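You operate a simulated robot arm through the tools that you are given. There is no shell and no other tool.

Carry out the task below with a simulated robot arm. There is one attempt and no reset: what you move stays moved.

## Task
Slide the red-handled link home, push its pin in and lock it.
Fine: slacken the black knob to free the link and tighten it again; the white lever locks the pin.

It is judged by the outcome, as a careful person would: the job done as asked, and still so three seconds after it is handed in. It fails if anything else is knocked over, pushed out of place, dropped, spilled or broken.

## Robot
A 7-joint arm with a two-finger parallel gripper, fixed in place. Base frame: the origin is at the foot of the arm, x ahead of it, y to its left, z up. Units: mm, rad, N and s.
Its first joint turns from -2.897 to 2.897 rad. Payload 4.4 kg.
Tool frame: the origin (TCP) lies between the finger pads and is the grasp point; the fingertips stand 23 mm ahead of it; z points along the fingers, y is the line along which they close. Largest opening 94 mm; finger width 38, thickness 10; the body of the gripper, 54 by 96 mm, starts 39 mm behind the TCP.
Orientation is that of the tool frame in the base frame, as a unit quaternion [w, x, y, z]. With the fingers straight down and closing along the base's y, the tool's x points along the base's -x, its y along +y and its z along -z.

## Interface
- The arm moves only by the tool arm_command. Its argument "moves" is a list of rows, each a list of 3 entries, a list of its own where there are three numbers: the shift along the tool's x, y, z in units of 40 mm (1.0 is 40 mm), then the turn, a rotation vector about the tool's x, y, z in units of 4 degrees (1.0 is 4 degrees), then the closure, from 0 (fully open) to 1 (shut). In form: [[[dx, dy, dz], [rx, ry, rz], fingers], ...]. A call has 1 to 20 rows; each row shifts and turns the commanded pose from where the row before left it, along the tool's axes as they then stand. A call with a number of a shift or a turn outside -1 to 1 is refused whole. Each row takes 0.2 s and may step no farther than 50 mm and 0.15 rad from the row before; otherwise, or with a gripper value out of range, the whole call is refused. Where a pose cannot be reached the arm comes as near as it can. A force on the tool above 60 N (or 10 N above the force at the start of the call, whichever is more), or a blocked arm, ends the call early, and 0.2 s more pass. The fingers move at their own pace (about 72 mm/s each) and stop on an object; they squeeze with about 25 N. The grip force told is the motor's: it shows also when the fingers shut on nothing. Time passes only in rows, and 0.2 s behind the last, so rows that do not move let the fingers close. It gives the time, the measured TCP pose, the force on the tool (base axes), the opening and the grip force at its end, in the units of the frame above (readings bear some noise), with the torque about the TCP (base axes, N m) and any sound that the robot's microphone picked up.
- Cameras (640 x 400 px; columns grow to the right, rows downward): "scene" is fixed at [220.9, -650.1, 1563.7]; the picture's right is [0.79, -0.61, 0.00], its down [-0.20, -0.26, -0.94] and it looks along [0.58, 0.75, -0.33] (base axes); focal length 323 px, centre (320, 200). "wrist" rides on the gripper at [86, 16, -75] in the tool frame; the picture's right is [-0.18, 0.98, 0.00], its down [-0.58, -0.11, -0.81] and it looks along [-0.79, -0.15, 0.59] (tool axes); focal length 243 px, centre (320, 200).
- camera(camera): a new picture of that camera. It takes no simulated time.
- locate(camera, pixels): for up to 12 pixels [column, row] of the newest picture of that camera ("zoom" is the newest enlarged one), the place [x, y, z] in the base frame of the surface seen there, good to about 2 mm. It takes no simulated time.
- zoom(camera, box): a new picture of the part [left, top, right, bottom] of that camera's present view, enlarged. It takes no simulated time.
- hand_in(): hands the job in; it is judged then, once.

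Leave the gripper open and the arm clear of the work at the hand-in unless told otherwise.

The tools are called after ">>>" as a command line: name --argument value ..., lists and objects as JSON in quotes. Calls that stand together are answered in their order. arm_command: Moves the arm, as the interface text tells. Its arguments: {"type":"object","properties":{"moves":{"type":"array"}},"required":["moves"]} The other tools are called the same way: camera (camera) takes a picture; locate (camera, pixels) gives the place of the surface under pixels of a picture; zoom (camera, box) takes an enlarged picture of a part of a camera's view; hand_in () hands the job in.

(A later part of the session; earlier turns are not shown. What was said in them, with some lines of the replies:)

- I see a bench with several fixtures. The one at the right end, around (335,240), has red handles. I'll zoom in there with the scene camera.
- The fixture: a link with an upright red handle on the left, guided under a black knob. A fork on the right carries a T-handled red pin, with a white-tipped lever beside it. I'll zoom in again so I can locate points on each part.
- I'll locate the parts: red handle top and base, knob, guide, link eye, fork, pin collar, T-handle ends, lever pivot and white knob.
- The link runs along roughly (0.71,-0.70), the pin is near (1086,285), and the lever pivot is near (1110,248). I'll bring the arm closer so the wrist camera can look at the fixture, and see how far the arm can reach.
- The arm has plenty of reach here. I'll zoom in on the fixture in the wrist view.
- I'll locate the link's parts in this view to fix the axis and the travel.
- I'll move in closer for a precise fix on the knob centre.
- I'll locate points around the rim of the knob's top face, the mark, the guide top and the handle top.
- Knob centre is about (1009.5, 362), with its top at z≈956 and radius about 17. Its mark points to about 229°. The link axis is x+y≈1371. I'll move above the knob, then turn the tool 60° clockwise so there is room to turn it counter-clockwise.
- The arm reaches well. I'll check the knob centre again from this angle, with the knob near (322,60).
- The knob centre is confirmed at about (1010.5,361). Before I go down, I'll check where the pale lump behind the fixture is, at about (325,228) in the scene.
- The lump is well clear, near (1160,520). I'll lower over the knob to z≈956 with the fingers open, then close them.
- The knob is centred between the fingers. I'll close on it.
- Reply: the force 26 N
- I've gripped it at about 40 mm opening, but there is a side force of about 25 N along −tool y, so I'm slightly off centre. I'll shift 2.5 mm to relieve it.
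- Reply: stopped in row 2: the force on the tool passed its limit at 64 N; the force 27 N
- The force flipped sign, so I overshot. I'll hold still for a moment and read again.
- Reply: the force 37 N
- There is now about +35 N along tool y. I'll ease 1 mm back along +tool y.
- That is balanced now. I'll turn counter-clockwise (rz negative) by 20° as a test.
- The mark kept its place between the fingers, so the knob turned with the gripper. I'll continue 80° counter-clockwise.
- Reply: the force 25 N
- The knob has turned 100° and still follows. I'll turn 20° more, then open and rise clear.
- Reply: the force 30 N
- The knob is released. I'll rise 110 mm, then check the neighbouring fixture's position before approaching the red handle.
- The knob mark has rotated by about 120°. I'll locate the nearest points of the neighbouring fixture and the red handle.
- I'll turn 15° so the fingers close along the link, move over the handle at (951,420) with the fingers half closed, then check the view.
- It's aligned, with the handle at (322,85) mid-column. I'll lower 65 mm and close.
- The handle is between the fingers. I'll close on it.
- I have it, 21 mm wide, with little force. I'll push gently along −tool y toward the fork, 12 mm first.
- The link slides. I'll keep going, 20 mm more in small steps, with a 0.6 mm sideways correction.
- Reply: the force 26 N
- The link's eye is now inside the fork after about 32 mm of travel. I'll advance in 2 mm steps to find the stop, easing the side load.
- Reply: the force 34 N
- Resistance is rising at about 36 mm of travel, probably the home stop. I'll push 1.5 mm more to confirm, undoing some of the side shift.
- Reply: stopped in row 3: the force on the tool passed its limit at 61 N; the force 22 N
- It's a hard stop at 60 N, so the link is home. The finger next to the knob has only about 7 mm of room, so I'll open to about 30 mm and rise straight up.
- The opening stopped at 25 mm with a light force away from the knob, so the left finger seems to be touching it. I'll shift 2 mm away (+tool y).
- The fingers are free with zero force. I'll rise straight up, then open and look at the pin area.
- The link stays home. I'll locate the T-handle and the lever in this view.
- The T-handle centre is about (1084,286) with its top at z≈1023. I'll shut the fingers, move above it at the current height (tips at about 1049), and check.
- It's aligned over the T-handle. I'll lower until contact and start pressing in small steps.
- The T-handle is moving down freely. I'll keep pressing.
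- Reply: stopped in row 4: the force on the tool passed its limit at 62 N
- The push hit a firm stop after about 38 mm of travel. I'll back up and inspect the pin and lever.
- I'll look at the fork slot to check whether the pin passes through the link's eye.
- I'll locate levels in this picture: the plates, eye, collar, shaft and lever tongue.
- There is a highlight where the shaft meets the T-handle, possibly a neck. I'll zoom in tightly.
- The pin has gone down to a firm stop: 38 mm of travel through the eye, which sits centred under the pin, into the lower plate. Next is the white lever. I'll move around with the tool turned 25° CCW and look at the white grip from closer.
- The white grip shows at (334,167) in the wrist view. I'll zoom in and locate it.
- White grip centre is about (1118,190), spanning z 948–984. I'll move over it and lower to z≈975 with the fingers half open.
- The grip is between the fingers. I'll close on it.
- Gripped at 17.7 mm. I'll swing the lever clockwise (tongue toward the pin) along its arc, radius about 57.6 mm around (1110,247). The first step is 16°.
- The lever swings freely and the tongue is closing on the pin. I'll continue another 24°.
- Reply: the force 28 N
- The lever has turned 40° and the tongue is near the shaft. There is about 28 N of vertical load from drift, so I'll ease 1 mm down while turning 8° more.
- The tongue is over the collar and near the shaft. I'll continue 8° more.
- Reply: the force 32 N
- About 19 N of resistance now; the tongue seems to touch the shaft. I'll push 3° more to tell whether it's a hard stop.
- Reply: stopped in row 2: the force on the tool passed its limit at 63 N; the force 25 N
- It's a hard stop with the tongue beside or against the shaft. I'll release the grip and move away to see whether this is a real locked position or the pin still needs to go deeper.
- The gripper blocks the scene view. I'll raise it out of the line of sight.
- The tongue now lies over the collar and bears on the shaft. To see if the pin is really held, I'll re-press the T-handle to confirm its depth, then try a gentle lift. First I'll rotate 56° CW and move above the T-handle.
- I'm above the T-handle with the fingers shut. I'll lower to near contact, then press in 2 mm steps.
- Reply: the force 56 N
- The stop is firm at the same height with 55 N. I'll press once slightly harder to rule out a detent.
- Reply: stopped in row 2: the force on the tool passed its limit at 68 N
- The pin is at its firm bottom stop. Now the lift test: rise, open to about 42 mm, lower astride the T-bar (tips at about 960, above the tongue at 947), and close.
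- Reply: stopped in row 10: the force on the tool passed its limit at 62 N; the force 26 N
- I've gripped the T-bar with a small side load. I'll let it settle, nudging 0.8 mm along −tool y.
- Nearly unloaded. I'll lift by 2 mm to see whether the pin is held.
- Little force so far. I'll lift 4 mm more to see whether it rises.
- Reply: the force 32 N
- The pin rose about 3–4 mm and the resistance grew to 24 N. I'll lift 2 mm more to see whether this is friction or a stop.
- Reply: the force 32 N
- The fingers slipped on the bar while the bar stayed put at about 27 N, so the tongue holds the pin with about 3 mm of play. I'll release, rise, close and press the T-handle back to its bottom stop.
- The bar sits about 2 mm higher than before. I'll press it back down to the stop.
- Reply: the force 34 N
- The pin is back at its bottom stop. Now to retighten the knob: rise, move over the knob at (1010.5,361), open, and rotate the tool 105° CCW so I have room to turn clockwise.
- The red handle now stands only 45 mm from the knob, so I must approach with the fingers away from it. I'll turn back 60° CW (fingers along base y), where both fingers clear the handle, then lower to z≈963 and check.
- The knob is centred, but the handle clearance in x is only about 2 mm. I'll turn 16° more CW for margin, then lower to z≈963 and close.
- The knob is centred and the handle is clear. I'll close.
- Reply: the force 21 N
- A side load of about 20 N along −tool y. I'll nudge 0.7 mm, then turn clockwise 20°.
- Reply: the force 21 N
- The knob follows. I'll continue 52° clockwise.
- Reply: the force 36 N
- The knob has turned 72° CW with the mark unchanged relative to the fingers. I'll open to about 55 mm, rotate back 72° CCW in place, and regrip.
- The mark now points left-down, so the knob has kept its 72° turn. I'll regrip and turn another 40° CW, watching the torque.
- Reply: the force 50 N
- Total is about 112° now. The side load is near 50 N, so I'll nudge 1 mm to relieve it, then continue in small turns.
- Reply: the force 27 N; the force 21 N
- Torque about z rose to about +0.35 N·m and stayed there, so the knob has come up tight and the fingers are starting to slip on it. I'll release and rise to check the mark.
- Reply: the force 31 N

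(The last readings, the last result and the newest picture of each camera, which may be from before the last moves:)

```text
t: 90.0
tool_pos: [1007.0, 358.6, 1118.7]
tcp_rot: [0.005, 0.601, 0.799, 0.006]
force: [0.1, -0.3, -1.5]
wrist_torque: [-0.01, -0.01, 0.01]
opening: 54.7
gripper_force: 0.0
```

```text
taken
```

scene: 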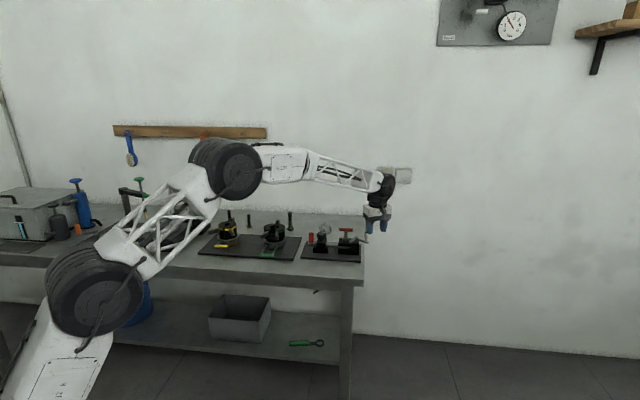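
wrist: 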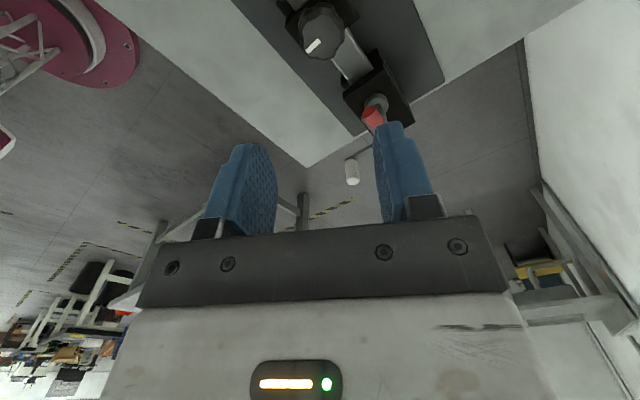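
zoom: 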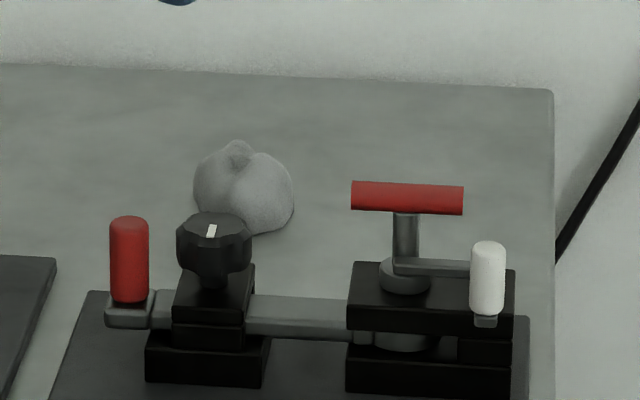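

The mark is back exactly where it started (tight), the link handle sits at home, and the pin is down. I'll take a close look at the tongue/shaft contact to confirm the lever is fully over.

>>> arm_command --moves '[[[0.3, 0.9, 0], [0, 0, 0], 0], [[0.3, 0.9, 0], [0, 0, 0], 0], [[0.3, 0.6, 0], [0, 0, 0], 0]]'

>>> camera --camera "wrist"

```text
t: 90.8
tool_pos: [1090.6, 420.9, 1123.4]
tcp_rot: [0.006, 0.601, 0.799, 0.006]
force: [0.1, -0.3, 0.3]
wrist_torque: [0.03, -0.01, -0.02]
opening: 94.1
gripper_force: 0.2
```

```text
taken
```

wrist: 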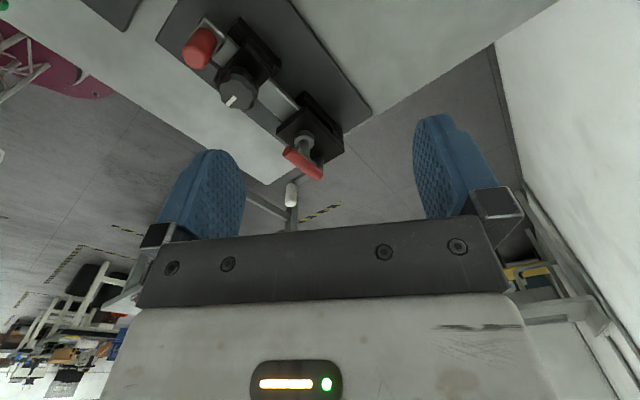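

>>> zoom --camera "wrist" --box '[265, 110, 355, 210]'

```text
4.00 times, centred on (310, 160) of wrist
```

zoom: 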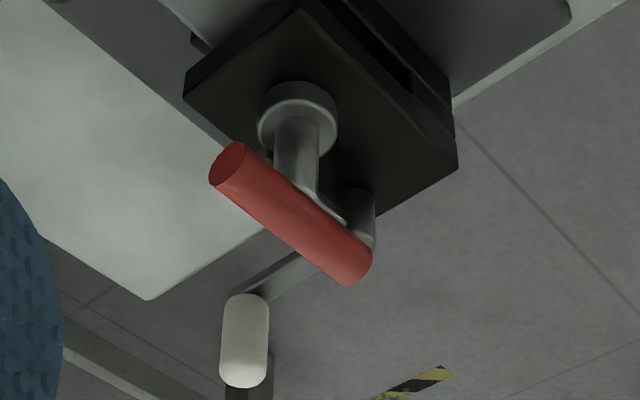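

I'll zoom tighter on the shaft, tongue and pivot area.

>>> zoom --camera "wrist" --box '[295, 125, 325, 175]'

>>> zoom --camera "scene" --box '[336, 226, 364, 246]'

```text
8.00 times, centred on (310, 150) of wrist
```

zoom: 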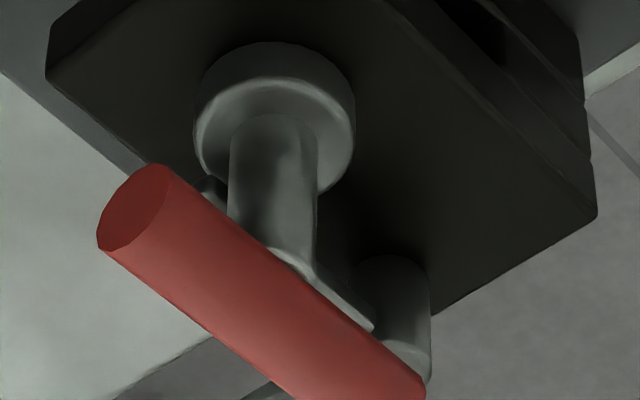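

```text
16.00 times, centred on (350, 236) of scene
```

zoom: 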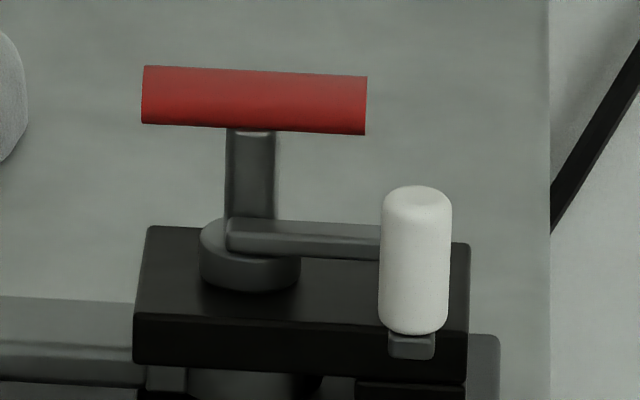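

The tongue lies snugly along the shaft. I'll measure the lever's present position against where I left it, along with the other parts.

>>> locate --camera "zoom" --pixels '[[415, 195], [415, 250], [390, 250], [442, 250], [235, 232], [300, 225], [370, 230], [250, 180], [235, 180], [270, 180], [160, 95], [345, 105]]'

```text
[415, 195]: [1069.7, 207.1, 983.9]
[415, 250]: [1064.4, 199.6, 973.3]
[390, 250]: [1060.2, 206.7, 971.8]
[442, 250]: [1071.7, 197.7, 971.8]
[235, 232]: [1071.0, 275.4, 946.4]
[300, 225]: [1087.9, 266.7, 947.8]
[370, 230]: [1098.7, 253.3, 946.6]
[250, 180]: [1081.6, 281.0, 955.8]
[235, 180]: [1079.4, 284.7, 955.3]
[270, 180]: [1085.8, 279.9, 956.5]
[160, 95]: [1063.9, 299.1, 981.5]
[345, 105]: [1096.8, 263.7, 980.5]
```

Everything matches where I left it: lever at its stop (grip at about (1069,206)), pin down, link home, knob mark at its original tight position. I'll retreat the arm up and back with the gripper open.

>>> arm_command --moves '[[[0, 0, -1], [0, 0, 0], 0], [[0, 0, -1], [0, 0, 0], 0], [[0, 0, -1], [0, 0, 0], 0], [[0, -0.9, -0.5], [0, 0, 0], 0], [[0, -1, 0], [0, 0, 0], 0], [[0, -1, 0], [0, 0, 0], 0], [[0, -1, 0], [0, 0, 0], 0], [[0, -1, 0], [0, 0, 0], 0], [[0, -1, 0], [0, 0, 0], 0], [[0, -1, 0], [0, 0, 0], 0], [[0, 0, 0], [0, 0, 0], 0]]'

>>> camera --camera "scene"

>>> zoom --camera "scene" --box '[285, 205, 381, 265]'

```text
t: 93.2
tool_pos: [822.8, 343.1, 1255.4]
tcp_rot: [0.006, 0.601, 0.799, 0.007]
force: [0.6, -0.4, -0.5]
wrist_torque: [-0.01, 0.02, 0.02]
opening: 94.0
gripper_force: 0.0
```

```text
taken
```

scene: 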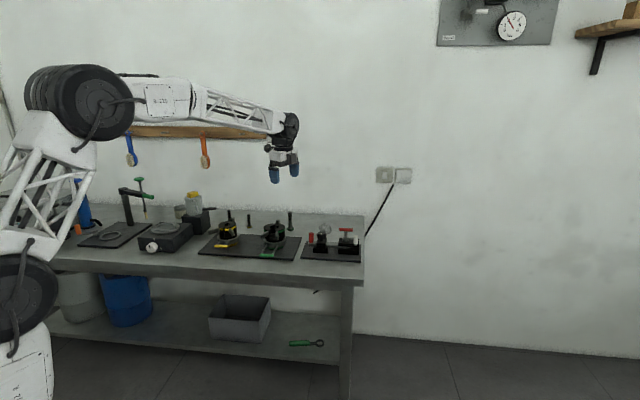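

```text
6.67 times, centred on (333, 235) of scene
```

zoom: 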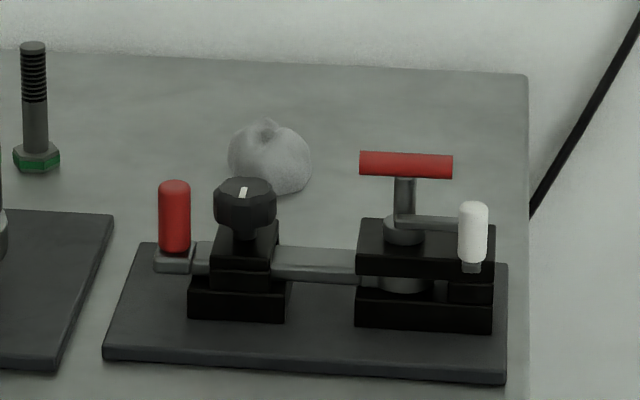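

In the final view the link is home, the pin is at the bottom of its travel, the white lever is at its stop with the tongue against the pin, and the knob is tight. Nothing else has moved, and the arm is clear with the gripper open, so I'll hand it in.

>>> hand_in

```text
The job is handed in.
```

I slid the link home, pushed the pin in and turned the white lever to its stop, then handed the job in. I don't have the judge's result. I'm less sure of the lock than of the rest.

- **Link:** after I slackened the black knob by 120°, the link slid about 36 mm to a hard stop. Its eye sits directly under the pin.
- **Pin:** it went down 38 mm to a firm stop and moved no further at 68 N.
- **Lever:** I swung it about 55° until it stopped hard, with its tongue over the collar and against the pin shaft.
- **Lock test:** I pulled up on the pin to check. It rose about 2–3 mm, then held at about 27 N until my fingers slipped off. I pressed it back down to its stop afterwards. I saw no notch for the tongue to catch in, so the lock may hold mostly by friction.
- **Knob:** I turned it back until it came up tight, and its white mark is where it started.

Nothing else on the bench appears to have moved. The arm is clear of the work with the gripper open.
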